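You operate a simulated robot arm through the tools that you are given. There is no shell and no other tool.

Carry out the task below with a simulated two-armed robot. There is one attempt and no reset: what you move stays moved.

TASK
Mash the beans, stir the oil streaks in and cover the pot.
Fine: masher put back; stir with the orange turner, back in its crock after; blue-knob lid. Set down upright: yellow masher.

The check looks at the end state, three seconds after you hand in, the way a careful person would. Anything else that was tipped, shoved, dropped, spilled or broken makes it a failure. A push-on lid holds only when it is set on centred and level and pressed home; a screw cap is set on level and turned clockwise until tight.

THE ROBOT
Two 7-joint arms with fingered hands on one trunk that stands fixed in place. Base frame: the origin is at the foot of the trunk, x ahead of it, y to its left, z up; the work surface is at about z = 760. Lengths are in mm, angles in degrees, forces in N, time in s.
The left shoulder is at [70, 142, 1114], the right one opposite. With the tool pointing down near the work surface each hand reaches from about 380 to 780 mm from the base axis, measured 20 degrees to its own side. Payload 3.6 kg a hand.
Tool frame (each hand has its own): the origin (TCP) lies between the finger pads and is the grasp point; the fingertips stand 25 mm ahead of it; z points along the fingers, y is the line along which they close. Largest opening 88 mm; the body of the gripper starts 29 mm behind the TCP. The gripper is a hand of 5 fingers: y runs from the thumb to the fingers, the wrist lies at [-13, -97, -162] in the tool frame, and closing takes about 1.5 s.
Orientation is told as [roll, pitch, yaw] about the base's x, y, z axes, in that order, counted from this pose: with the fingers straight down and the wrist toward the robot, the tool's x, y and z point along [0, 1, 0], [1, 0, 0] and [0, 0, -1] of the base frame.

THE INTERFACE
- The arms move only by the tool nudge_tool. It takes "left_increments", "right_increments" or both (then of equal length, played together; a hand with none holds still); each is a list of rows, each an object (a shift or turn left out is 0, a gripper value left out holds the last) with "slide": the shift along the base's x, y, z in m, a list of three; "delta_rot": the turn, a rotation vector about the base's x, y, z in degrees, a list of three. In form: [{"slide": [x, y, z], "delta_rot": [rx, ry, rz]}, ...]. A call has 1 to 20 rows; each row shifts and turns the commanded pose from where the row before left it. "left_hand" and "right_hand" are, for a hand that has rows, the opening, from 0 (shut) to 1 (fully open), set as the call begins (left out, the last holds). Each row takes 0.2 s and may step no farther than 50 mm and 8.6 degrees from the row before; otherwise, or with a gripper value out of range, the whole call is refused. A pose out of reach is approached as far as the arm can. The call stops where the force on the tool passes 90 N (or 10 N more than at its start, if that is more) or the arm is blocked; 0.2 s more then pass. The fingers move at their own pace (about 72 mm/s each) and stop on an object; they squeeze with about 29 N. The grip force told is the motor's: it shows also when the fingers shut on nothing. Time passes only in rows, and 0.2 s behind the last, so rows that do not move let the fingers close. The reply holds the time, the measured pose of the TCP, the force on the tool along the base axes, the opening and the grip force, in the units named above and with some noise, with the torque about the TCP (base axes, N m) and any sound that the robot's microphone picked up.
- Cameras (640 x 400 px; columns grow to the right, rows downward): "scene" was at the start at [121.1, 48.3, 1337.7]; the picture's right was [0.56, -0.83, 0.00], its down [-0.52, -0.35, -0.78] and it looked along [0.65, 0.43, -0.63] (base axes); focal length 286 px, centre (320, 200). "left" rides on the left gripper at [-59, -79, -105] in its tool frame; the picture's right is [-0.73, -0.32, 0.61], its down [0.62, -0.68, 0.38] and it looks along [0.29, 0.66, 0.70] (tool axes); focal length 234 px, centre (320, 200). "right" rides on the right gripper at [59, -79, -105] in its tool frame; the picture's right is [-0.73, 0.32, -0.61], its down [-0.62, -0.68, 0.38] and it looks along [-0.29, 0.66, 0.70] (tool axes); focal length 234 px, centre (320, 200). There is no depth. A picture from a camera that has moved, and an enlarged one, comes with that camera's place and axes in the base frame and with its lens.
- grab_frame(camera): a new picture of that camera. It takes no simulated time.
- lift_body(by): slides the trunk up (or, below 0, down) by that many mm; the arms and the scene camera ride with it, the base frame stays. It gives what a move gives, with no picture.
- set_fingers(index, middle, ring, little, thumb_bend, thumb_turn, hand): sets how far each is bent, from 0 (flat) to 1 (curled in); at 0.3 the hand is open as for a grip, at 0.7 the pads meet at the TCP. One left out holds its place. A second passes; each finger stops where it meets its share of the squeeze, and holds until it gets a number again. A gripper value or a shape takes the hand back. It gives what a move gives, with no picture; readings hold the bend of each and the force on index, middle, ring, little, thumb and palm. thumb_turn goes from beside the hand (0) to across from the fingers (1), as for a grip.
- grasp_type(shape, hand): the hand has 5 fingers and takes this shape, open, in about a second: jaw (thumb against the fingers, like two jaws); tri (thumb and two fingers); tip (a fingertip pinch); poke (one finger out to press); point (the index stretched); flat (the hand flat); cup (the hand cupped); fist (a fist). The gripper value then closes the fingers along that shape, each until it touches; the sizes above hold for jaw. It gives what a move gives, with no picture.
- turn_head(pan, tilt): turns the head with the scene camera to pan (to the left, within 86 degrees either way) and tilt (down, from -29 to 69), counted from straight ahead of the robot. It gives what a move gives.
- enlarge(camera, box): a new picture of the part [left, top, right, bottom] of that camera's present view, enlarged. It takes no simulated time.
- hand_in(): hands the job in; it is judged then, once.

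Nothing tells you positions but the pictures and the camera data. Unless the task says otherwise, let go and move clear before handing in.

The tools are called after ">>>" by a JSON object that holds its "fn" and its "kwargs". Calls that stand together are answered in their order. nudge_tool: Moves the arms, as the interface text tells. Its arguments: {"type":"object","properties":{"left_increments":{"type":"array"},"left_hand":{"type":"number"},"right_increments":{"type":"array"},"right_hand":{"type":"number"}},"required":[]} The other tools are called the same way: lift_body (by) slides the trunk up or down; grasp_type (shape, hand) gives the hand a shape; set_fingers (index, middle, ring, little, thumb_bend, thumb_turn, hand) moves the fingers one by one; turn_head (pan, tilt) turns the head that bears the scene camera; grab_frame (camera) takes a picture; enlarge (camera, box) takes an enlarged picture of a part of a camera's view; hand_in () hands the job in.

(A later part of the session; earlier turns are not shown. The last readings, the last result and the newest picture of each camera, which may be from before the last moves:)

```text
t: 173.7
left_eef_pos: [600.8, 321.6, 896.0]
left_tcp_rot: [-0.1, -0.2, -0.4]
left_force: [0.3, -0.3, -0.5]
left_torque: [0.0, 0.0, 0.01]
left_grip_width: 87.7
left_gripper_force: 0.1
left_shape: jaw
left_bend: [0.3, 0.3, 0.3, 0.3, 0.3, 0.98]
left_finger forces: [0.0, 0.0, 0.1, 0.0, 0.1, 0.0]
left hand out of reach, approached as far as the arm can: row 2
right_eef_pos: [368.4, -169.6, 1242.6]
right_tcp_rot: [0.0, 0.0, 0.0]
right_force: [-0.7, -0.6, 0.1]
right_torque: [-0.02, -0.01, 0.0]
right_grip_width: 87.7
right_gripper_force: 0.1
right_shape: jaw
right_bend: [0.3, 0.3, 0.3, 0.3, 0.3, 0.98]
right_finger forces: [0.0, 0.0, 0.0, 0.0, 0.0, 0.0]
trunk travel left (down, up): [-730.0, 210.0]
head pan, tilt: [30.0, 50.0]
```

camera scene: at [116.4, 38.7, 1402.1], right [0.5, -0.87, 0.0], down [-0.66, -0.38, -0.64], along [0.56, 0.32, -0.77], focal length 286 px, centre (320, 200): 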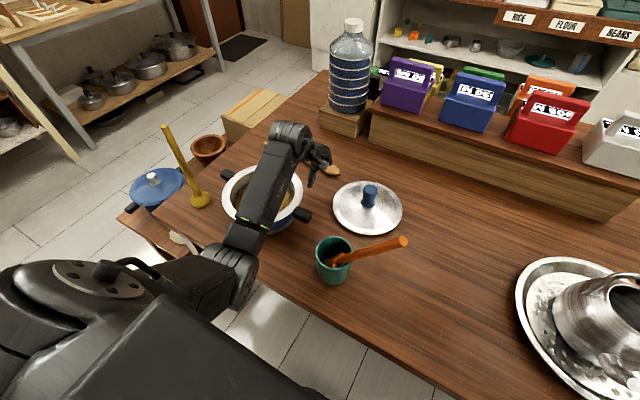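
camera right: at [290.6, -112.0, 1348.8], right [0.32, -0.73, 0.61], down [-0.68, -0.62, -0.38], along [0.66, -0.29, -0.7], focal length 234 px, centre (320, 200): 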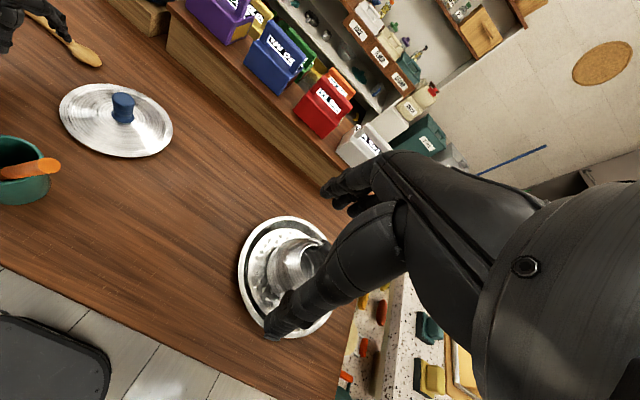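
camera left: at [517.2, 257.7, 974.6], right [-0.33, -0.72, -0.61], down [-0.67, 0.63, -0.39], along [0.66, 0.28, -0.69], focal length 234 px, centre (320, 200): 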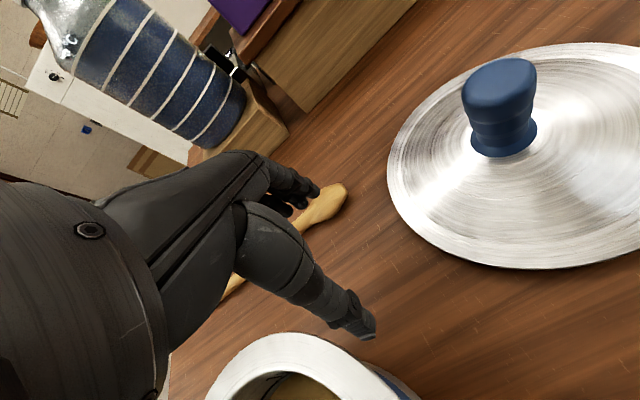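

The limit comes from the forearm sloping up while the hand points down. Raising the trunk fixes that, so I'll go back up 120 mm.

>>> {"fn": "lift_body", "kwargs": {"by": 120}}

>>> {"fn": "nudge_tool", "kwargs": {"left_increments": [{"slide": [0.003, -0.015, 0]}, {"slide": [0.003, -0.02, 0]}, {"slide": [0.003, -0.02, 0]}, {}]}}

>>> {"fn": "grab_frame", "kwargs": {"camera": "scene"}}

```text
t: 175.2
left_eef_pos: [602.0, 320.8, 1015.5]
left_tcp_rot: [-0.1, -0.3, -0.5]
left_force: [0.3, 0.2, 0.5]
left_torque: [0.0, -0.03, 0.02]
left_grip_width: 87.9
left_gripper_force: 0.0
left_shape: jaw
left_bend: [0.3, 0.3, 0.3, 0.3, 0.3, 0.98]
left_finger forces: [0.0, 0.0, 0.0, 0.1, 0.0, 0.1]
right_eef_pos: [369.7, -170.7, 1362.9]
right_tcp_rot: [0.0, -0.1, 0.0]
right_force: [0.0, 0.7, -0.2]
right_torque: [0.01, -0.03, 0.05]
right_grip_width: 87.8
right_gripper_force: 0.0
right_shape: jaw
right_bend: [0.3, 0.3, 0.3, 0.3, 0.3, 0.98]
right_finger forces: [0.0, 0.0, 0.0, 0.1, 0.0, 0.0]
trunk travel left (down, up): [-850.0, 90.0]
head pan, tilt: [30.0, 50.0]
```

```text
t: 176.2
left_eef_pos: [602.7, 311.7, 1016.0]
left_tcp_rot: [-0.5, -0.4, -1.3]
left_force: [-0.9, 0.5, 0.2]
left_torque: [-0.01, -0.01, -0.02]
left_grip_width: 87.8
left_gripper_force: 0.0
left_shape: jaw
left_bend: [0.3, 0.3, 0.3, 0.3, 0.3, 0.98]
left_finger forces: [0.0, 0.0, 0.0, 0.0, 0.0, 0.0]
left hand out of reach, approached as far as the arm can: row 1, 2, 3
right_eef_pos: [369.7, -169.3, 1364.0]
right_tcp_rot: [0.0, 0.0, 0.0]
right_force: [0.0, 0.3, -0.3]
right_torque: [0.02, 0.05, 0.03]
right_grip_width: 87.6
right_gripper_force: 0.1
right_shape: jaw
right_bend: [0.3, 0.3, 0.3, 0.3, 0.3, 0.98]
right_finger forces: [0.1, 0.0, 0.1, 0.0, 0.1, 0.0]
trunk travel left (down, up): [-850.0, 90.0]
head pan, tilt: [30.0, 50.0]
```

```text
taken
camera scene: at [116.5, 39.0, 1522.1], right [0.5, -0.87, 0.0], down [-0.66, -0.38, -0.64], along [0.56, 0.32, -0.77], focal length 286 px, centre (320, 200)
```

scene: 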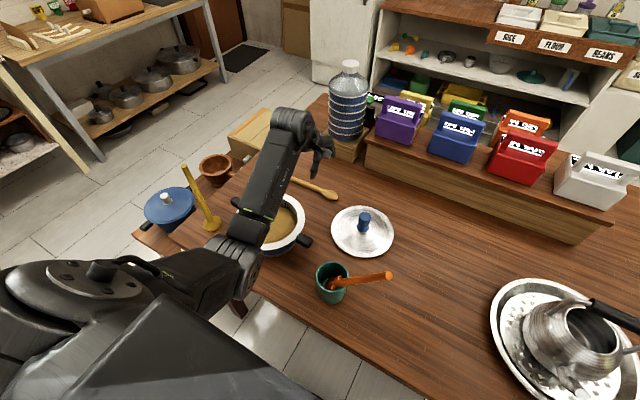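

>>> {"fn": "nudge_tool", "kwargs": {"left_increments": [{"slide": [0, 0, -0.025]}, {"slide": [0, 0, -0.03]}, {"slide": [0, 0, -0.03]}, {"slide": [0, 0, -0.02]}, {"slide": [0, -0.015, 0]}, {"slide": [0, -0.02, 0]}, {}]}}

>>> {"fn": "grab_frame", "kwargs": {"camera": "scene"}}

```text
t: 177.8
left_eef_pos: [608.0, 297.7, 907.6]
left_tcp_rot: [-0.6, -0.2, -1.1]
left_force: [0.7, 0.8, -0.2]
left_torque: [0.02, 0.01, 0.01]
left_grip_width: 87.7
left_gripper_force: 0.0
left_shape: jaw
left_bend: [0.3, 0.3, 0.3, 0.3, 0.3, 0.98]
left_finger forces: [0.0, 0.0, 0.0, 0.0, 0.0, 0.1]
left hand out of reach, approached as far as the arm can: row 5, 6
right_eef_pos: [370.0, -169.8, 1363.5]
right_tcp_rot: [0.0, 0.0, -0.1]
right_force: [-0.5, 0.3, -0.6]
right_torque: [0.0, 0.0, 0.01]
right_grip_width: 87.7
right_gripper_force: 0.1
right_shape: jaw
right_bend: [0.3, 0.3, 0.3, 0.3, 0.3, 0.98]
right_finger forces: [0.1, 0.0, 0.0, 0.0, 0.0, 0.1]
trunk travel left (down, up): [-850.0, 90.0]
head pan, tilt: [30.0, 50.0]
```

```text
taken
camera scene: at [116.7, 39.1, 1522.1], right [0.5, -0.87, 0.0], down [-0.66, -0.38, -0.64], along [0.56, 0.32, -0.77], focal length 286 px, centre (320, 200)
```

scene: 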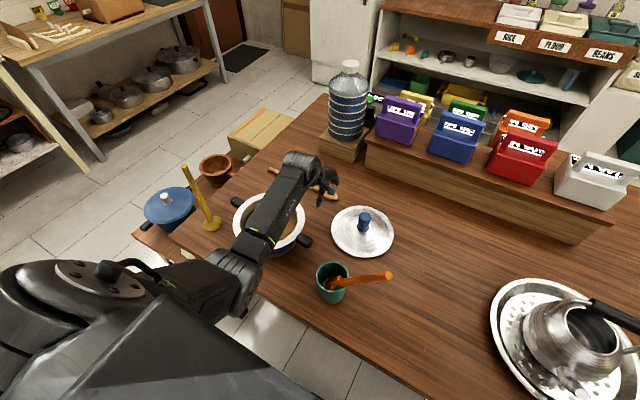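

The limit seems tied to the hand's yaw relative to the forearm. I'll turn the hand clockwise, which suits reaching to the right, and try again.

>>> {"fn": "nudge_tool", "kwargs": {"left_increments": [{"delta_rot": [0, 0, -7]}, {"delta_rot": [0, 0, -7]}, {"delta_rot": [0, 0, -7]}, {"slide": [0, -0.01, 0], "delta_rot": [0, 0, -4]}, {"slide": [0, -0.015, 0]}, {"slide": [0, -0.015, 0]}, {}]}}

>>> {"fn": "grab_frame", "kwargs": {"camera": "scene"}}

```text
t: 179.4
left_eef_pos: [607.0, 257.5, 907.2]
left_tcp_rot: [-0.1, -0.2, -25.5]
left_force: [-0.2, 0.1, -0.2]
left_torque: [-0.03, -0.03, 0.03]
left_grip_width: 87.7
left_gripper_force: 0.2
left_shape: jaw
left_bend: [0.3, 0.3, 0.3, 0.3, 0.3, 0.98]
left_finger forces: [0.0, 0.0, 0.0, 0.0, 0.1, 0.0]
right_eef_pos: [369.2, -170.1, 1362.7]
right_tcp_rot: [0.0, 0.0, 0.0]
right_force: [0.4, 0.2, -1.2]
right_torque: [0.0, 0.02, -0.02]
right_grip_width: 87.6
right_gripper_force: 0.0
right_shape: jaw
right_bend: [0.3, 0.3, 0.3, 0.3, 0.3, 0.98]
right_finger forces: [0.0, 0.0, 0.0, 0.0, 0.0, 0.0]
trunk travel left (down, up): [-850.0, 90.0]
head pan, tilt: [30.0, 50.0]
```

```text
taken
camera scene: at [116.7, 39.3, 1522.1], right [0.5, -0.87, 0.0], down [-0.66, -0.38, -0.64], along [0.56, 0.32, -0.77], focal length 286 px, centre (320, 200)
```

scene: 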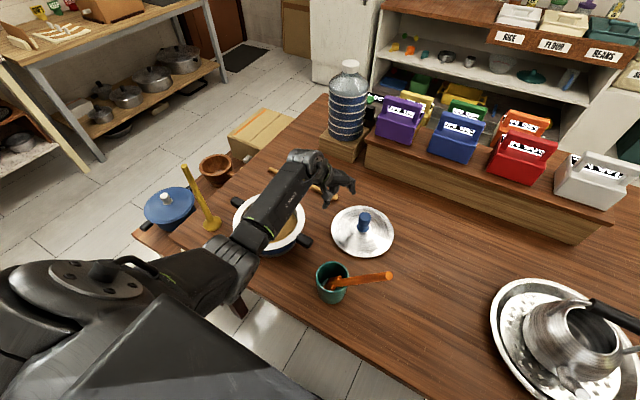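

That works. I'll continue over to the lid's knob at this height.

>>> {"fn": "nudge_tool", "kwargs": {"left_increments": [{"slide": [0.004, -0.015, 0]}, {"slide": [0.004, -0.016, 0], "delta_rot": [0, 0, -3]}, {"slide": [0.004, -0.016, 0], "delta_rot": [0, 0, -3]}, {"slide": [0.004, -0.016, 0], "delta_rot": [0, 0, -3]}, {"slide": [0.004, -0.016, 0]}, {}]}}

>>> {"fn": "enlarge", "kwargs": {"camera": "scene", "box": [280, 140, 420, 270]}}

>>> {"fn": "grab_frame", "kwargs": {"camera": "left"}}

>>> {"fn": "grab_frame", "kwargs": {"camera": "right"}}

```text
t: 180.8
left_eef_pos: [626.2, 178.7, 908.0]
left_tcp_rot: [-0.1, -0.1, -34.5]
left_force: [0.7, -0.3, 0.5]
left_torque: [0.0, 0.06, -0.02]
left_grip_width: 87.5
left_gripper_force: 0.0
left_shape: jaw
left_bend: [0.3, 0.3, 0.3, 0.3, 0.3, 0.98]
left_finger forces: [0.1, 0.0, 0.0, 0.1, 0.0, 0.0]
right_eef_pos: [369.1, -168.5, 1362.4]
right_tcp_rot: [0.0, 0.0, 0.0]
right_force: [0.2, 0.5, -0.3]
right_torque: [0.02, -0.01, 0.0]
right_grip_width: 87.6
right_gripper_force: 0.1
right_shape: jaw
right_bend: [0.3, 0.3, 0.3, 0.3, 0.3, 0.98]
right_finger forces: [0.0, 0.0, 0.0, 0.0, 0.0, 0.0]
trunk travel left (down, up): [-850.0, 90.0]
head pan, tilt: [30.0, 50.0]
```

```text
3.08 times, centred on (350, 205) of scene
camera zoom: at [116.5, 39.3, 1522.1], right [0.5, -0.87, 0.0], down [-0.66, -0.38, -0.64], along [0.56, 0.32, -0.77], focal length 880 px, centre (228, 185)
```

zoom: 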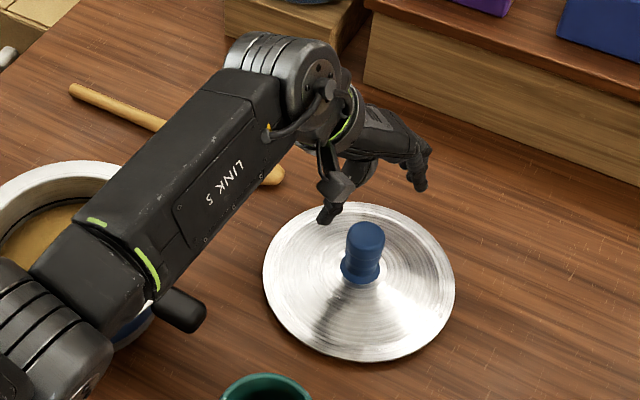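

```text
taken
camera left: at [529.3, 174.9, 1011.2], right [-0.68, -0.42, -0.61], down [-0.21, 0.9, -0.39], along [0.71, -0.14, -0.69], focal length 234 px, centre (320, 200)
```

left: 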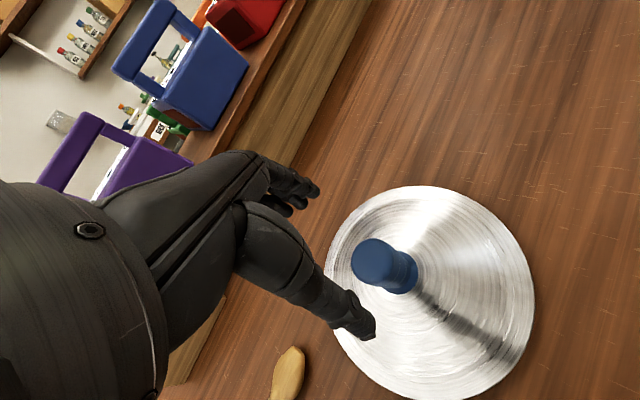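

```text
taken
camera right: at [290.6, -111.5, 1468.8], right [0.32, -0.73, 0.61], down [-0.68, -0.62, -0.38], along [0.66, -0.29, -0.7], focal length 234 px, centre (320, 200)
```

right: 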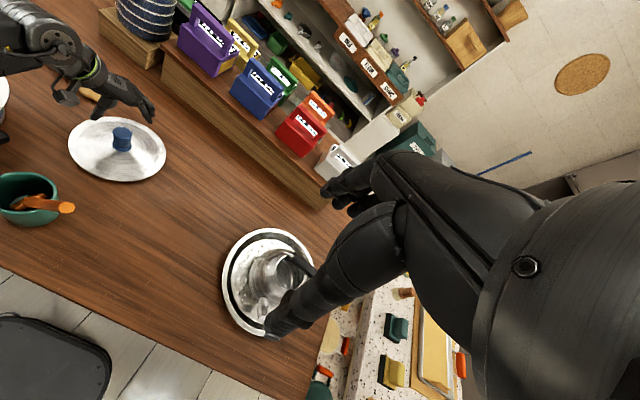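

The hand is centred above the knob within a couple of mm. I'll lower it with the fingers open around the knob.

>>> {"fn": "nudge_tool", "kwargs": {"left_increments": [{"slide": [0, -0.001, -0.015]}, {"slide": [0, 0, -0.018]}, {"slide": [0, 0, -0.018]}, {"slide": [0, 0, -0.016]}, {"slide": [0, 0, -0.012]}, {}]}}

>>> {"fn": "enlarge", "kwargs": {"camera": "scene", "box": [300, 160, 420, 270]}}

>>> {"fn": "grab_frame", "kwargs": {"camera": "left"}}

```text
t: 182.2
left_eef_pos: [626.4, 176.4, 828.4]
left_tcp_rot: [-0.1, -0.4, -34.5]
left_force: [-0.3, 0.4, -0.8]
left_torque: [0.01, -0.03, 0.02]
left_grip_width: 87.7
left_gripper_force: 0.1
left_shape: jaw
left_bend: [0.3, 0.3, 0.3, 0.3, 0.3, 0.98]
left_finger forces: [0.1, 0.0, 0.0, 0.0, 0.1, 0.0]
right_eef_pos: [369.1, -169.3, 1363.3]
right_tcp_rot: [0.1, 0.1, 0.1]
right_force: [0.3, -1.1, 0.1]
right_torque: [0.0, 0.01, -0.02]
right_grip_width: 87.8
right_gripper_force: 0.1
right_shape: jaw
right_bend: [0.3, 0.3, 0.3, 0.3, 0.3, 0.98]
right_finger forces: [0.1, 0.0, 0.0, 0.1, 0.0, 0.1]
trunk travel left (down, up): [-850.0, 90.0]
head pan, tilt: [30.0, 50.0]
```

```text
3.64 times, centred on (360, 215) of scene
camera zoom: at [116.5, 39.1, 1522.1], right [0.5, -0.87, 0.0], down [-0.66, -0.38, -0.64], along [0.56, 0.32, -0.77], focal length 1040 px, centre (174, 146)
```

zoom: 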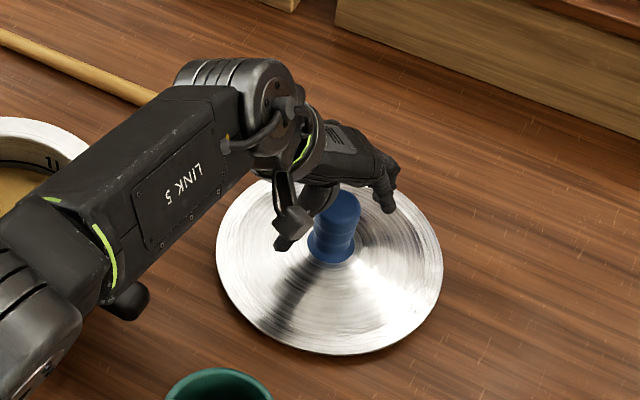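

```text
taken
camera left: at [529.1, 173.6, 932.6], right [-0.68, -0.42, -0.61], down [-0.21, 0.9, -0.39], along [0.71, -0.14, -0.69], focal length 234 px, centre (320, 200)
```

left: 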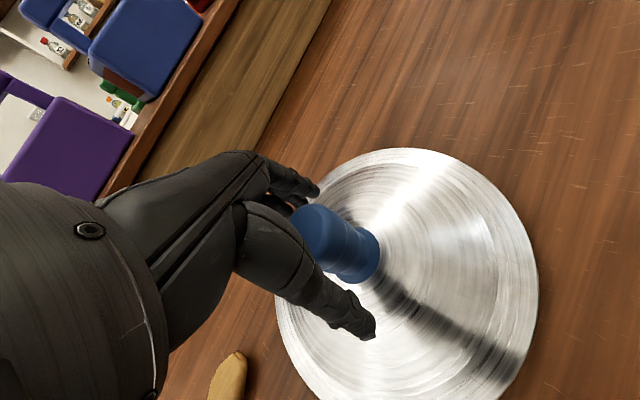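

>>> {"fn": "nudge_tool", "kwargs": {"left_increments": [{"slide": [0, 0, -0.006]}, {"slide": [0, 0, -0.006]}, {}]}}

>>> {"fn": "nudge_tool", "kwargs": {"left_increments": [{}, {}, {}, {}, {}, {}, {}, {}, {}], "left_hand": 0}}

>>> {"fn": "enlarge", "kwargs": {"camera": "scene", "box": [300, 160, 420, 270]}}

>>> {"fn": "grab_frame", "kwargs": {"camera": "left"}}

```text
t: 183.0
left_eef_pos: [625.6, 176.6, 816.8]
left_tcp_rot: [-0.1, -0.3, -34.5]
left_force: [-0.4, 0.1, 0.3]
left_torque: [-0.02, 0.01, -0.02]
left_grip_width: 87.9
left_gripper_force: 0.1
left_shape: jaw
left_bend: [0.3, 0.3, 0.3, 0.3, 0.3, 0.98]
left_finger forces: [0.1, 0.0, 0.0, 0.0, 0.1, 0.1]
right_eef_pos: [368.9, -169.8, 1363.6]
right_tcp_rot: [-0.1, 0.0, 0.0]
right_force: [-0.3, 0.3, -0.5]
right_torque: [0.01, 0.01, -0.01]
right_grip_width: 87.8
right_gripper_force: 0.1
right_shape: jaw
right_bend: [0.3, 0.3, 0.3, 0.3, 0.3, 0.98]
right_finger forces: [0.1, 0.0, 0.0, 0.0, 0.1, 0.1]
trunk travel left (down, up): [-850.0, 90.0]
head pan, tilt: [30.0, 50.0]
```

```text
t: 185.0
left_eef_pos: [625.3, 177.0, 815.9]
left_tcp_rot: [-0.2, -0.2, -34.5]
left_force: [-0.9, 0.5, -0.1]
left_torque: [-0.05, -0.04, 0.02]
left_grip_width: 28.3
left_gripper_force: 28.7
left_shape: jaw
left_bend: [0.74, 0.54, 0.58, 0.55, 0.74, 1.0]
left_finger forces: [16.7, 6.9, 0.0, 0.1, 24.4, 0.0]
right_eef_pos: [371.2, -169.4, 1363.8]
right_tcp_rot: [0.0, 0.1, 0.0]
right_force: [0.6, 0.3, -0.6]
right_torque: [-0.01, 0.02, 0.03]
right_grip_width: 87.5
right_gripper_force: 0.0
right_shape: jaw
right_bend: [0.3, 0.3, 0.3, 0.3, 0.3, 0.98]
right_finger forces: [0.1, 0.0, 0.1, 0.0, 0.0, 0.1]
trunk travel left (down, up): [-850.0, 90.0]
head pan, tilt: [30.0, 50.0]
```

```text
3.64 times, centred on (360, 215) of scene
camera zoom: at [116.7, 39.1, 1522.1], right [0.5, -0.87, 0.0], down [-0.66, -0.38, -0.64], along [0.56, 0.32, -0.77], focal length 1040 px, centre (174, 146)
```

zoom: 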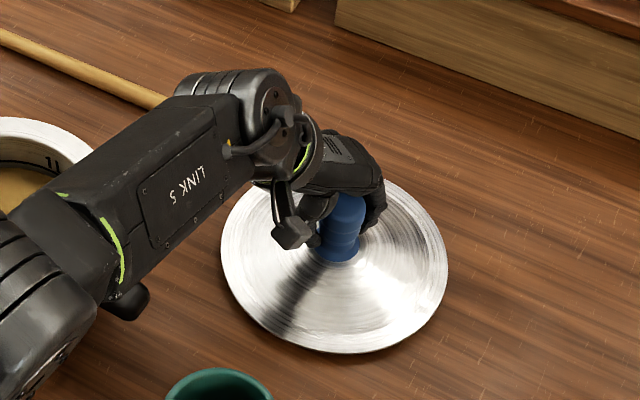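

```text
taken
camera left: at [529.1, 173.6, 920.7], right [-0.68, -0.42, -0.61], down [-0.21, 0.9, -0.39], along [0.71, -0.14, -0.69], focal length 234 px, centre (320, 200)
```

left: 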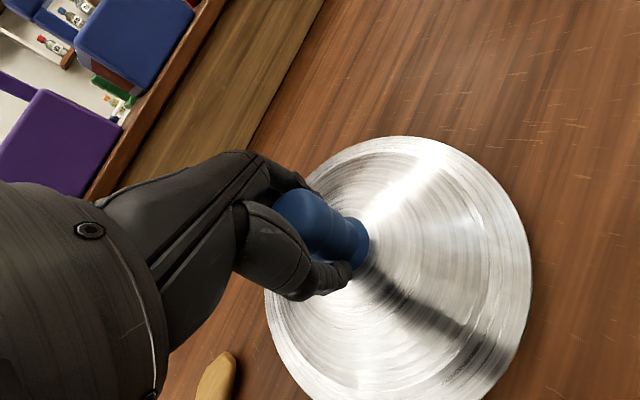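

The knob is held mostly by the index finger, so I'll open, shift a few mm to centre on the knob, and grip again.

>>> {"fn": "nudge_tool", "kwargs": {"left_increments": [{}, {}, {}, {}, {}, {"slide": [-0.002, -0.003, 0]}, {"slide": [-0.002, -0.003, -0.002]}, {}], "left_hand": 1}}

>>> {"fn": "grab_frame", "kwargs": {"camera": "left"}}

>>> {"fn": "nudge_tool", "kwargs": {"left_increments": [{}, {}, {}, {}, {}, {}, {}, {}, {}], "left_hand": 0}}

>>> {"fn": "grab_frame", "kwargs": {"camera": "left"}}

```text
t: 186.8
left_eef_pos: [621.3, 171.7, 814.3]
left_tcp_rot: [-0.2, -0.3, -34.5]
left_force: [-0.6, 0.4, -0.4]
left_torque: [-0.01, 0.02, 0.0]
left_grip_width: 87.8
left_gripper_force: 0.0
left_shape: jaw
left_bend: [0.3, 0.3, 0.3, 0.3, 0.3, 0.98]
left_finger forces: [0.0, 0.0, 0.0, 0.0, 0.1, 0.0]
right_eef_pos: [369.3, -168.4, 1362.6]
right_tcp_rot: [0.0, 0.1, 0.0]
right_force: [0.1, 0.2, -0.1]
right_torque: [-0.01, -0.02, 0.04]
right_grip_width: 87.7
right_gripper_force: 0.1
right_shape: jaw
right_bend: [0.3, 0.3, 0.3, 0.3, 0.3, 0.98]
right_finger forces: [0.0, 0.0, 0.1, 0.0, 0.0, 0.0]
trunk travel left (down, up): [-850.0, 90.0]
head pan, tilt: [30.0, 50.0]
```

```text
taken
camera left: at [525.3, 167.6, 918.5], right [-0.68, -0.42, -0.61], down [-0.21, 0.9, -0.39], along [0.71, -0.14, -0.69], focal length 234 px, centre (320, 200)
```

left: 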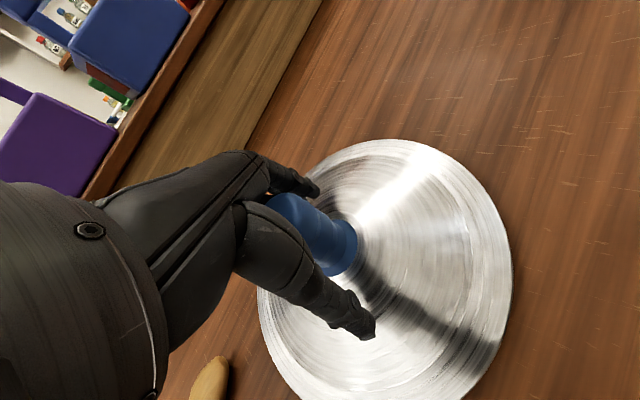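

```text
t: 188.8
left_eef_pos: [622.4, 171.1, 815.3]
left_tcp_rot: [-0.2, -0.2, -34.4]
left_force: [1.2, -1.1, -0.2]
left_torque: [0.0, -0.05, 0.04]
left_grip_width: 28.8
left_gripper_force: 29.2
left_shape: jaw
left_bend: [0.74, 0.51, 0.59, 0.55, 0.74, 1.0]
left_finger forces: [13.4, 9.4, 2.2, 0.0, 23.9, 0.1]
right_eef_pos: [370.1, -168.3, 1363.5]
right_tcp_rot: [0.0, 0.0, 0.0]
right_force: [0.1, -0.4, 0.7]
right_torque: [0.01, 0.01, 0.0]
right_grip_width: 87.9
right_gripper_force: 0.1
right_shape: jaw
right_bend: [0.3, 0.3, 0.3, 0.3, 0.3, 0.98]
right_finger forces: [0.1, 0.0, 0.1, 0.0, 0.1, 0.0]
trunk travel left (down, up): [-850.0, 90.0]
head pan, tilt: [30.0, 50.0]
```

```text
taken
camera left: at [525.3, 167.6, 918.5], right [-0.68, -0.42, -0.61], down [-0.21, 0.9, -0.39], along [0.71, -0.14, -0.69], focal length 234 px, centre (320, 200)
```

left: 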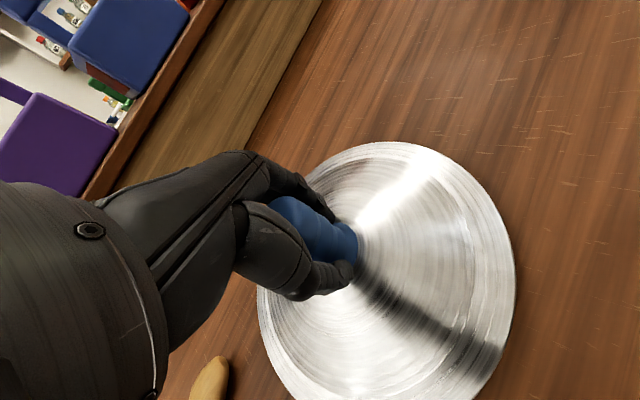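

The grip is better balanced now. I'll lift the lid slightly and check that it hangs level.

>>> {"fn": "nudge_tool", "kwargs": {"left_increments": [{"slide": [0, 0, 0.006]}, {"slide": [0, 0, 0.01]}, {"slide": [0, 0, 0.012]}, {"slide": [0, 0, 0.012]}, {}, {}]}}

>>> {"fn": "enlarge", "kwargs": {"camera": "scene", "box": [290, 150, 430, 270]}}

>>> {"fn": "grab_frame", "kwargs": {"camera": "left"}}

>>> {"fn": "enlarge", "kwargs": {"camera": "right", "box": [0, 60, 220, 240]}}

```text
t: 190.2
left_eef_pos: [622.4, 171.8, 853.9]
left_tcp_rot: [0.0, -0.2, -34.4]
left_force: [0.0, 0.1, -1.3]
left_torque: [0.01, 0.0, -0.01]
left_grip_width: 28.8
left_gripper_force: 29.2
left_shape: jaw
left_bend: [0.74, 0.51, 0.59, 0.55, 0.75, 1.0]
left_finger forces: [13.1, 9.4, 2.2, 0.0, 24.1, 0.0]
right_eef_pos: [370.1, -168.9, 1362.7]
right_tcp_rot: [0.0, 0.1, 0.1]
right_force: [-0.4, 0.0, 0.3]
right_torque: [-0.01, 0.03, 0.0]
right_grip_width: 87.6
right_gripper_force: 0.1
right_shape: jaw
right_bend: [0.3, 0.3, 0.3, 0.3, 0.3, 0.98]
right_finger forces: [0.0, 0.1, 0.0, 0.0, 0.1, 0.0]
trunk travel left (down, up): [-850.0, 90.0]
head pan, tilt: [30.0, 50.0]
```

```text
3.33 times, centred on (360, 210) of scene
camera zoom: at [116.9, 39.1, 1522.0], right [0.5, -0.87, 0.0], down [-0.66, -0.38, -0.64], along [0.56, 0.32, -0.77], focal length 953 px, centre (187, 167)
```

zoom: 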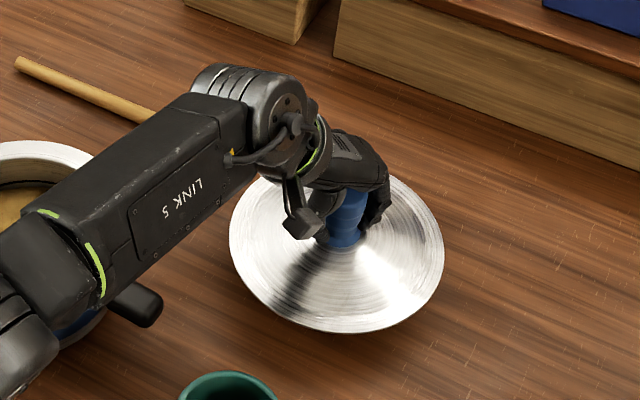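

```text
taken
camera left: at [525.1, 168.1, 958.3], right [-0.68, -0.42, -0.61], down [-0.21, 0.9, -0.39], along [0.71, -0.14, -0.69], focal length 234 px, centre (320, 200)
```

left: 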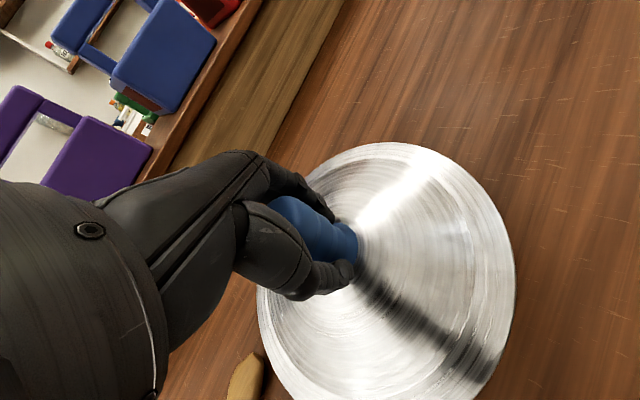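

```text
2.22 times, centred on (110, 150) of right
camera zoom: at [291.0, -111.7, 1468.7], right [0.32, -0.73, 0.61], down [-0.68, -0.62, -0.38], along [0.66, -0.29, -0.7], focal length 520 px, centre (787, 311)
```

zoom: 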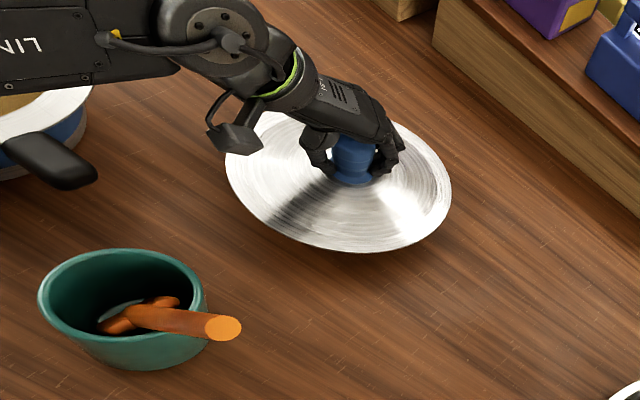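

The lid hangs level and hasn't shifted in the hand. I'll raise it and carry it toward the pot in two stages.

>>> {"fn": "nudge_tool", "kwargs": {"left_increments": [{"slide": [0, 0, 0.015]}, {"slide": [0, 0, 0.018]}, {"slide": [-0.004, 0.007, 0.018]}, {"slide": [-0.008, 0.013, 0.012], "delta_rot": [0, 0, 2]}, {"slide": [-0.01, 0.016, 0.012], "delta_rot": [0, 0, 2]}, {"slide": [-0.01, 0.016, 0.01], "delta_rot": [0, 0, 2]}, {"slide": [-0.01, 0.016, 0.01], "delta_rot": [0, 0, 2]}, {"slide": [-0.01, 0.016, 0.005], "delta_rot": [0, 0, 2]}, {}]}}

>>> {"fn": "grab_frame", "kwargs": {"camera": "scene"}}

>>> {"fn": "grab_frame", "kwargs": {"camera": "left"}}

```text
t: 192.2
left_eef_pos: [571.6, 256.1, 954.2]
left_tcp_rot: [-0.2, -0.2, -24.5]
left_force: [0.2, -0.1, -1.3]
left_torque: [-0.02, 0.0, -0.02]
left_grip_width: 28.4
left_gripper_force: 28.8
left_shape: jaw
left_bend: [0.74, 0.51, 0.59, 0.55, 0.75, 1.0]
left_finger forces: [13.3, 9.5, 2.3, 0.0, 24.0, 0.1]
right_eef_pos: [369.5, -168.9, 1362.2]
right_tcp_rot: [0.1, 0.1, -0.1]
right_force: [0.6, 0.9, -0.6]
right_torque: [0.0, 0.04, 0.0]
right_grip_width: 87.7
right_gripper_force: 0.1
right_shape: jaw
right_bend: [0.3, 0.3, 0.3, 0.3, 0.3, 0.98]
right_finger forces: [0.1, 0.0, 0.0, 0.0, 0.1, 0.0]
trunk travel left (down, up): [-850.0, 90.0]
head pan, tilt: [30.0, 50.0]
```

```text
taken
camera scene: at [117.1, 38.9, 1522.0], right [0.5, -0.87, 0.0], down [-0.66, -0.38, -0.64], along [0.56, 0.32, -0.77], focal length 286 px, centre (320, 200)
```

scene: 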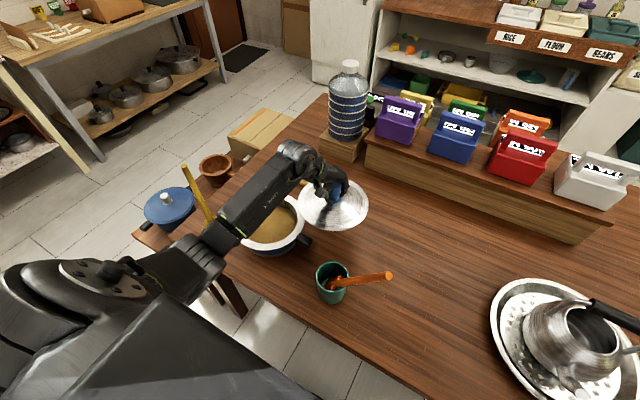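

```text
taken
camera left: at [475.9, 235.2, 1058.0], right [-0.59, -0.53, -0.61], down [-0.36, 0.85, -0.39], along [0.72, -0.01, -0.69], focal length 234 px, centre (320, 200)
```

left: 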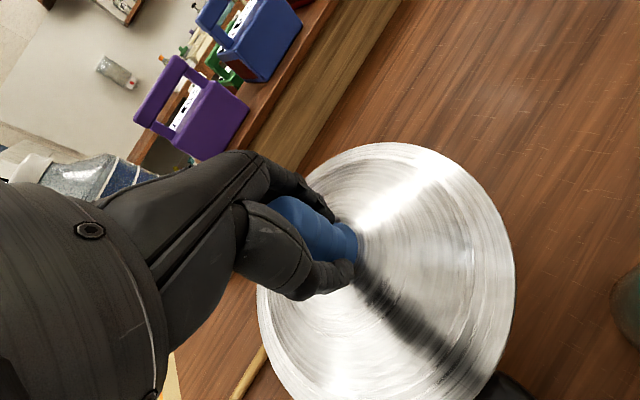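

>>> {"fn": "nudge_tool", "kwargs": {"left_increments": [{"slide": [-0.01, 0.015, 0.002], "delta_rot": [0, 0, 1.5]}, {"slide": [-0.012, 0.019, 0], "delta_rot": [0, 0, 1.5]}, {"slide": [-0.012, 0.019, 0], "delta_rot": [0, 0, 1.5]}, {"slide": [-0.012, 0.019, 0], "delta_rot": [0, 0, 1.5]}, {"slide": [-0.012, 0.019, 0], "delta_rot": [0, 0, 1.5]}, {"slide": [-0.012, 0.019, 0], "delta_rot": [0, 0, 1.5]}, {"slide": [-0.012, 0.019, 0], "delta_rot": [0, 0, 1.5]}, {"slide": [-0.01, 0.015, 0]}, {"slide": [-0.006, 0.01, 0]}, {}]}}

>>> {"fn": "grab_frame", "kwargs": {"camera": "scene"}}

>>> {"fn": "grab_frame", "kwargs": {"camera": "left"}}

```text
t: 194.4
left_eef_pos: [472.0, 410.8, 956.3]
left_tcp_rot: [-0.1, -0.1, -14.0]
left_force: [-0.5, 0.0, -1.9]
left_torque: [-0.01, -0.02, 0.03]
left_grip_width: 29.0
left_gripper_force: 28.8
left_shape: jaw
left_bend: [0.74, 0.51, 0.59, 0.55, 0.75, 1.0]
left_finger forces: [13.5, 9.9, 2.5, 0.0, 23.9, 0.0]
right_eef_pos: [369.8, -169.7, 1362.9]
right_tcp_rot: [0.0, 0.0, 0.0]
right_force: [0.2, 0.6, 0.9]
right_torque: [-0.02, 0.03, 0.02]
right_grip_width: 87.6
right_gripper_force: 0.2
right_shape: jaw
right_bend: [0.3, 0.3, 0.3, 0.3, 0.3, 0.98]
right_finger forces: [0.0, 0.0, 0.0, 0.1, 0.0, 0.0]
trunk travel left (down, up): [-850.0, 90.0]
head pan, tilt: [30.0, 50.0]
```

```text
taken
camera scene: at [116.8, 39.1, 1522.0], right [0.5, -0.87, 0.0], down [-0.66, -0.38, -0.64], along [0.56, 0.32, -0.77], focal length 286 px, centre (320, 200)
```

scene: 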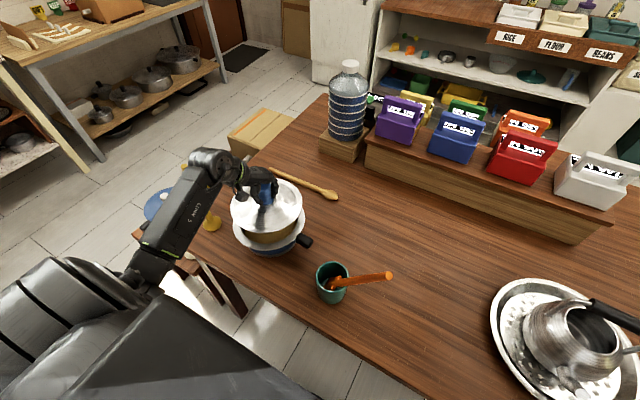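

```text
taken
camera left: at [383.1, 372.2, 1060.9], right [-0.49, -0.63, -0.61], down [-0.51, 0.77, -0.39], along [0.71, 0.12, -0.69], focal length 234 px, centre (320, 200)
```

left: 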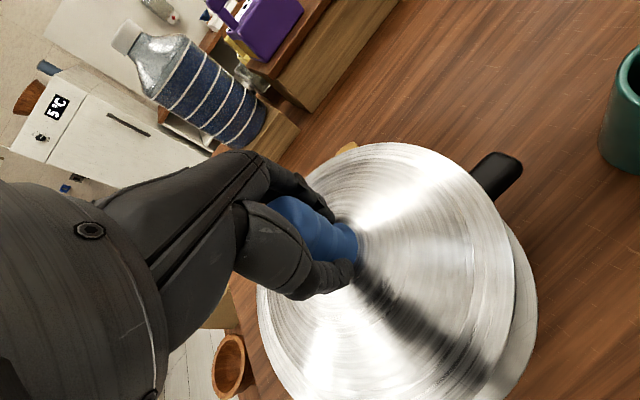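

The lid is above the pot with about 55 mm to spare. I'll lower it to roughly 15 mm above the rim and then compare edges.

>>> {"fn": "nudge_tool", "kwargs": {"left_increments": [{"slide": [0, 0, -0.01]}, {"slide": [0, 0, -0.012]}, {"slide": [0, 0, -0.01]}, {"slide": [0, 0, -0.008]}, {}]}}

>>> {"fn": "enlarge", "kwargs": {"camera": "scene", "box": [210, 150, 330, 270]}}

>>> {"fn": "enlarge", "kwargs": {"camera": "left", "box": [230, 120, 570, 400]}}

```text
t: 195.6
left_eef_pos: [472.9, 409.1, 915.8]
left_tcp_rot: [0.0, -0.2, -14.1]
left_force: [0.4, 0.0, -0.3]
left_torque: [0.02, 0.04, 0.0]
left_grip_width: 28.5
left_gripper_force: 29.4
left_shape: jaw
left_bend: [0.74, 0.51, 0.59, 0.55, 0.75, 1.0]
left_finger forces: [13.5, 9.9, 2.4, 0.0, 24.0, 0.0]
right_eef_pos: [370.4, -168.8, 1363.4]
right_tcp_rot: [-0.1, 0.0, 0.0]
right_force: [-0.1, 1.0, 0.5]
right_torque: [0.02, -0.01, 0.04]
right_grip_width: 87.7
right_gripper_force: 0.0
right_shape: jaw
right_bend: [0.3, 0.3, 0.3, 0.3, 0.3, 0.98]
right_finger forces: [0.0, 0.0, 0.0, 0.0, 0.0, 0.0]
trunk travel left (down, up): [-850.0, 90.0]
head pan, tilt: [30.0, 50.0]
```

```text
3.33 times, centred on (270, 210) of scene
camera zoom: at [116.7, 39.2, 1522.1], right [0.5, -0.87, 0.0], down [-0.66, -0.38, -0.64], along [0.56, 0.32, -0.77], focal length 953 px, centre (487, 167)
```

zoom: 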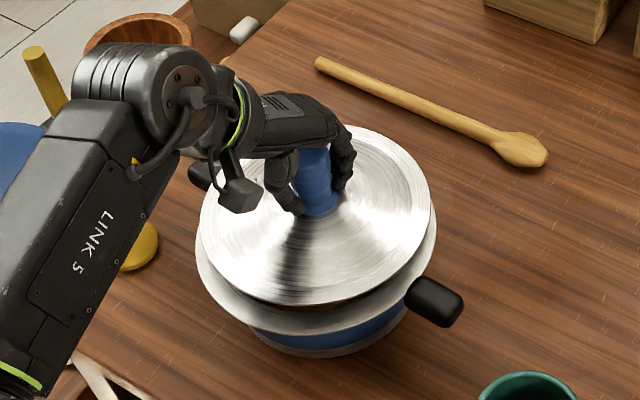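

```text
1.43 times, centred on (400, 260) of left
camera zoom: at [383.1, 371.7, 1020.3], right [-0.49, -0.63, -0.61], down [-0.51, 0.77, -0.39], along [0.71, 0.12, -0.69], focal length 334 px, centre (206, 114)
```

zoom: 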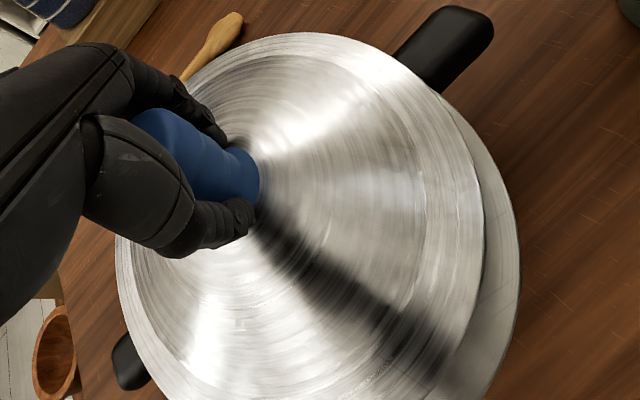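

The lid hovers about 20 mm above the rim, nearly concentric. To check from another side, I'll turn the right hand so its camera sees the pot.

>>> {"fn": "nudge_tool", "kwargs": {"right_increments": [{"delta_rot": [0, 0, 8]}, {"delta_rot": [0, 0, 8]}, {"delta_rot": [0, 0, 8]}, {"delta_rot": [0, 0, 8]}, {"delta_rot": [0, 0, 8]}, {"delta_rot": [0, 0, 8]}, {}]}}

>>> {"fn": "grab_frame", "kwargs": {"camera": "right"}}

```text
t: 197.2
left_eef_pos: [473.2, 409.2, 916.0]
left_tcp_rot: [-0.1, -0.3, -14.0]
left_force: [-0.4, -0.2, -0.1]
left_torque: [-0.04, -0.01, -0.04]
left_grip_width: 28.5
left_gripper_force: 28.7
left_shape: jaw
left_bend: [0.74, 0.51, 0.59, 0.55, 0.75, 1.0]
left_finger forces: [13.6, 10.0, 2.6, 0.0, 24.0, 0.0]
right_eef_pos: [369.7, -169.8, 1363.5]
right_tcp_rot: [0.0, 0.0, 48.1]
right_force: [0.4, 0.4, 0.5]
right_torque: [-0.03, 0.02, 0.0]
right_grip_width: 87.8
right_gripper_force: 0.1
right_shape: jaw
right_bend: [0.3, 0.3, 0.3, 0.3, 0.3, 0.98]
right_finger forces: [0.1, 0.0, 0.0, 0.0, 0.0, 0.1]
trunk travel left (down, up): [-850.0, 90.0]
head pan, tilt: [30.0, 50.0]
```

```text
taken
camera right: at [273.1, -189.7, 1468.8], right [0.76, -0.25, 0.61], down [0.01, -0.92, -0.38], along [0.65, 0.29, -0.7], focal length 234 px, centre (320, 200)
```

right: 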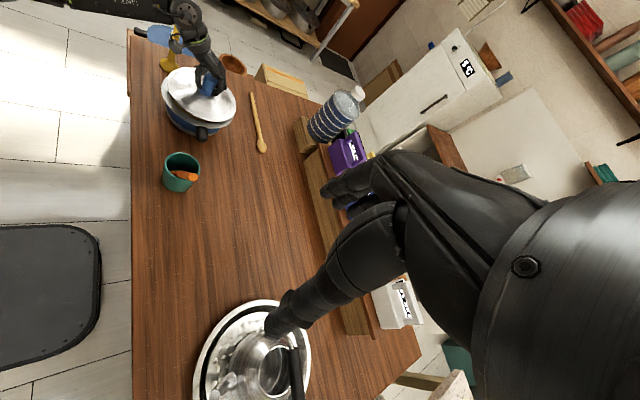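

>>> {"fn": "enlarge", "kwargs": {"camera": "right", "box": [150, 55, 250, 145]}}

>>> {"fn": "enlarge", "kwargs": {"camera": "scene", "box": [225, 175, 320, 255]}}

```text
4.44 times, centred on (200, 100) of right
camera zoom: at [273.1, -189.7, 1468.8], right [0.76, -0.25, 0.61], down [0.01, -0.92, -0.38], along [0.65, 0.29, -0.7], focal length 1041 px, centre (853, 644)
```

zoom: 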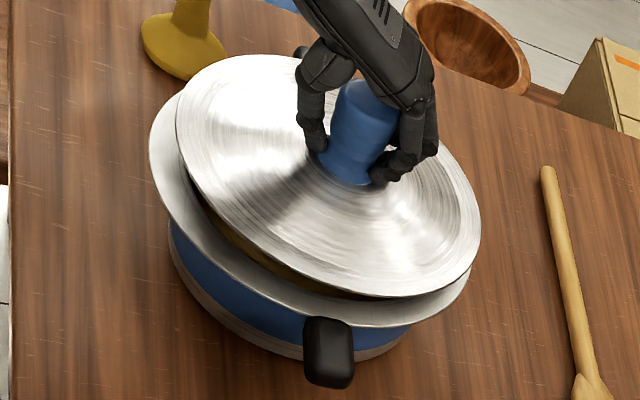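

```text
5.00 times, centred on (272, 215) of scene
camera zoom: at [116.5, 39.3, 1522.1], right [0.5, -0.87, 0.0], down [-0.66, -0.38, -0.64], along [0.56, 0.32, -0.77], focal length 1430 px, centre (558, 125)
```

zoom: 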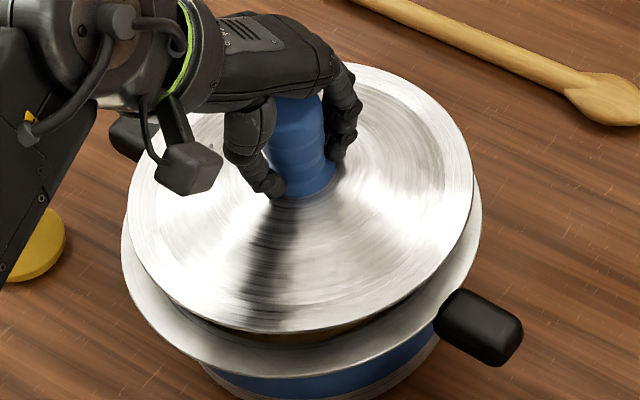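

Both views say the lid sits about 6 mm too far toward +x relative to the pot's centre, near (473, 418). I'll correct that and come down a little closer.

>>> {"fn": "nudge_tool", "kwargs": {"left_increments": [{"slide": [-0.003, -0.001, 0]}, {"slide": [-0.003, -0.0005, -0.004]}, {"slide": [0, 0, -0.004]}, {}]}}

>>> {"fn": "enlarge", "kwargs": {"camera": "right", "box": [150, 55, 250, 145]}}

>>> {"fn": "enlarge", "kwargs": {"camera": "scene", "box": [225, 175, 320, 255]}}

>>> {"fn": "enlarge", "kwargs": {"camera": "left", "box": [230, 120, 570, 400]}}

```text
t: 198.2
left_eef_pos: [465.6, 408.0, 907.9]
left_tcp_rot: [-0.1, -0.1, -14.0]
left_force: [-0.4, -0.8, -1.0]
left_torque: [-0.01, -0.02, 0.0]
left_grip_width: 28.7
left_gripper_force: 29.0
left_shape: jaw
left_bend: [0.74, 0.51, 0.59, 0.55, 0.75, 1.0]
left_finger forces: [13.5, 10.0, 2.6, 0.1, 24.0, 0.1]
right_eef_pos: [370.1, -169.6, 1363.8]
right_tcp_rot: [0.0, 0.0, 47.9]
right_force: [-0.1, 0.6, 0.7]
right_torque: [-0.04, 0.0, 0.0]
right_grip_width: 87.7
right_gripper_force: 0.0
right_shape: jaw
right_bend: [0.3, 0.3, 0.3, 0.3, 0.3, 0.98]
right_finger forces: [0.1, 0.0, 0.0, 0.0, 0.0, 0.0]
trunk travel left (down, up): [-850.0, 90.0]
head pan, tilt: [30.0, 50.0]
```

```text
4.44 times, centred on (200, 100) of right
camera zoom: at [273.4, -189.6, 1468.7], right [0.76, -0.25, 0.61], down [0.01, -0.92, -0.38], along [0.66, 0.29, -0.7], focal length 1041 px, centre (853, 644)
```

zoom: 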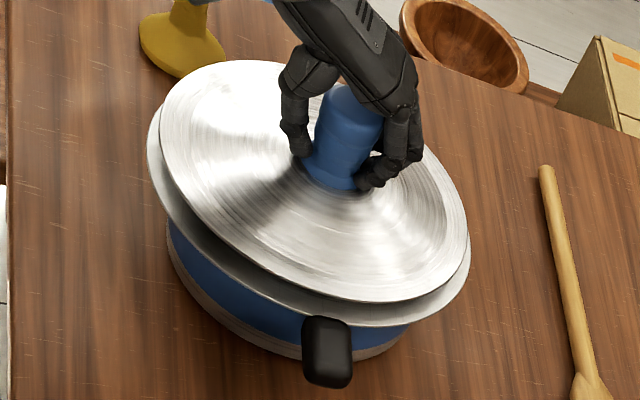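

```text
5.00 times, centred on (272, 215) of scene
camera zoom: at [116.8, 39.2, 1522.0], right [0.5, -0.87, 0.0], down [-0.66, -0.38, -0.64], along [0.56, 0.32, -0.77], focal length 1430 px, centre (558, 125)
```

zoom: 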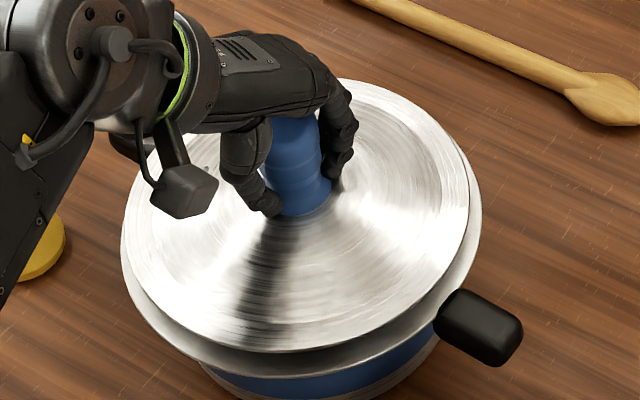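

```text
1.43 times, centred on (400, 260) of left
camera zoom: at [376.2, 370.3, 1012.9], right [-0.49, -0.63, -0.61], down [-0.51, 0.77, -0.39], along [0.71, 0.12, -0.69], focal length 334 px, centre (206, 114)
```

zoom: 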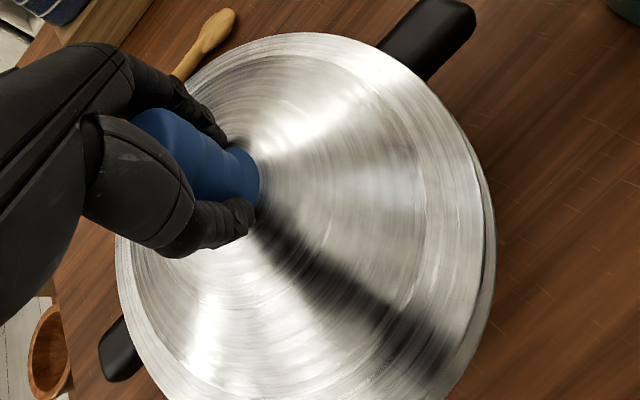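

The lid is now close to concentric. I'll lower it to just a few mm above the rim, where the visible margin all round tells the centring directly.

>>> {"fn": "nudge_tool", "kwargs": {"left_increments": [{"slide": [0.0005, 0.001, -0.004]}, {"slide": [0.0005, 0.001, -0.003]}, {}]}}

>>> {"fn": "enlarge", "kwargs": {"camera": "right", "box": [155, 60, 235, 140]}}

>>> {"fn": "enlarge", "kwargs": {"camera": "scene", "box": [228, 185, 318, 255]}}

>>> {"fn": "enlarge", "kwargs": {"camera": "left", "box": [230, 120, 570, 400]}}

```text
t: 199.0
left_eef_pos: [466.5, 410.3, 902.2]
left_tcp_rot: [-0.1, -0.1, -13.9]
left_force: [0.0, 0.2, -1.1]
left_torque: [0.0, 0.03, -0.03]
left_grip_width: 28.7
left_gripper_force: 29.1
left_shape: jaw
left_bend: [0.74, 0.51, 0.59, 0.55, 0.75, 1.0]
left_finger forces: [13.6, 10.0, 2.6, 0.0, 24.0, 0.1]
right_eef_pos: [370.3, -168.2, 1363.0]
right_tcp_rot: [0.1, 0.1, 48.0]
right_force: [0.2, 0.5, 0.1]
right_torque: [0.0, 0.01, 0.04]
right_grip_width: 87.6
right_gripper_force: 0.1
right_shape: jaw
right_bend: [0.3, 0.3, 0.3, 0.3, 0.3, 0.98]
right_finger forces: [0.0, 0.0, 0.0, 0.0, 0.1, 0.1]
trunk travel left (down, up): [-850.0, 90.0]
head pan, tilt: [30.0, 50.0]
```

```text
5.00 times, centred on (195, 100) of right
camera zoom: at [273.3, -189.6, 1468.7], right [0.76, -0.25, 0.61], down [0.01, -0.92, -0.38], along [0.66, 0.29, -0.7], focal length 1171 px, centre (945, 700)
```

zoom: 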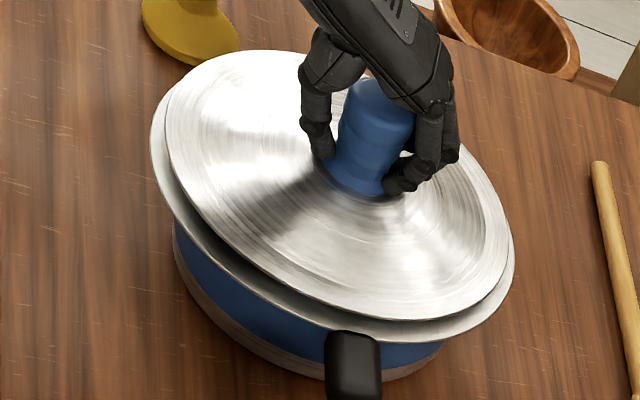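

```text
5.71 times, centred on (273, 220) of scene
camera zoom: at [116.6, 39.2, 1522.1], right [0.5, -0.87, 0.0], down [-0.66, -0.38, -0.64], along [0.56, 0.32, -0.77], focal length 1634 px, centre (589, 86)
```

zoom: 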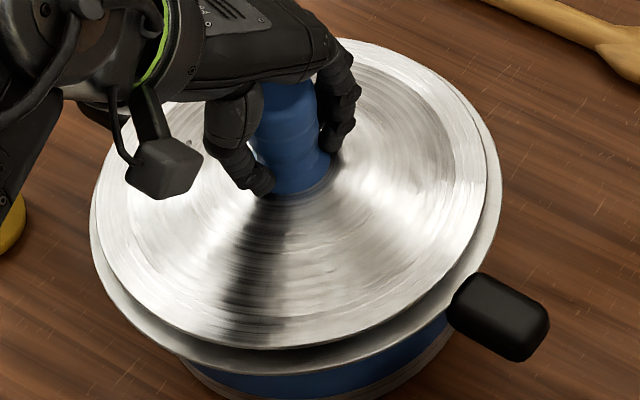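

```text
1.43 times, centred on (400, 260) of left
camera zoom: at [377.5, 372.4, 1005.7], right [-0.49, -0.63, -0.61], down [-0.51, 0.77, -0.39], along [0.71, 0.12, -0.69], focal length 334 px, centre (206, 114)
```

zoom: 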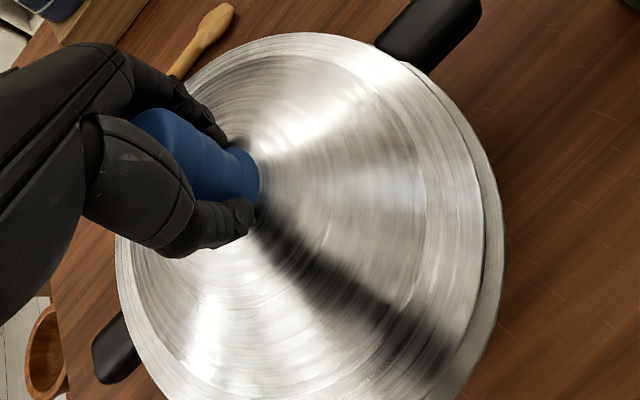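

Comparing margins from three cameras, the lid is within about 2 mm of centred, needing roughly +1.7 mm in x. I'll correct that and lower it gently until it touches.

>>> {"fn": "nudge_tool", "kwargs": {"left_increments": [{"slide": [0.0017, 0, -0.002]}, {"slide": [0, 0, -0.003]}, {"slide": [0, 0, -0.002]}, {}]}}

```text
t: 200.0
left_eef_pos: [468.6, 410.1, 894.8]
left_tcp_rot: [-0.1, -0.2, -14.0]
left_force: [0.3, 0.3, -2.1]
left_torque: [-0.01, -0.03, 0.02]
left_grip_width: 28.6
left_gripper_force: 29.5
left_shape: jaw
left_bend: [0.74, 0.51, 0.59, 0.55, 0.75, 1.0]
left_finger forces: [13.5, 10.0, 2.8, 0.0, 24.0, 0.0]
right_eef_pos: [370.2, -168.9, 1363.7]
right_tcp_rot: [0.1, 0.0, 48.0]
right_force: [0.2, -0.6, -0.1]
right_torque: [0.01, -0.01, 0.0]
right_grip_width: 87.9
right_gripper_force: 0.1
right_shape: jaw
right_bend: [0.3, 0.3, 0.3, 0.3, 0.3, 0.98]
right_finger forces: [0.0, 0.1, 0.1, 0.0, 0.0, 0.1]
trunk travel left (down, up): [-850.0, 90.0]
head pan, tilt: [30.0, 50.0]
```

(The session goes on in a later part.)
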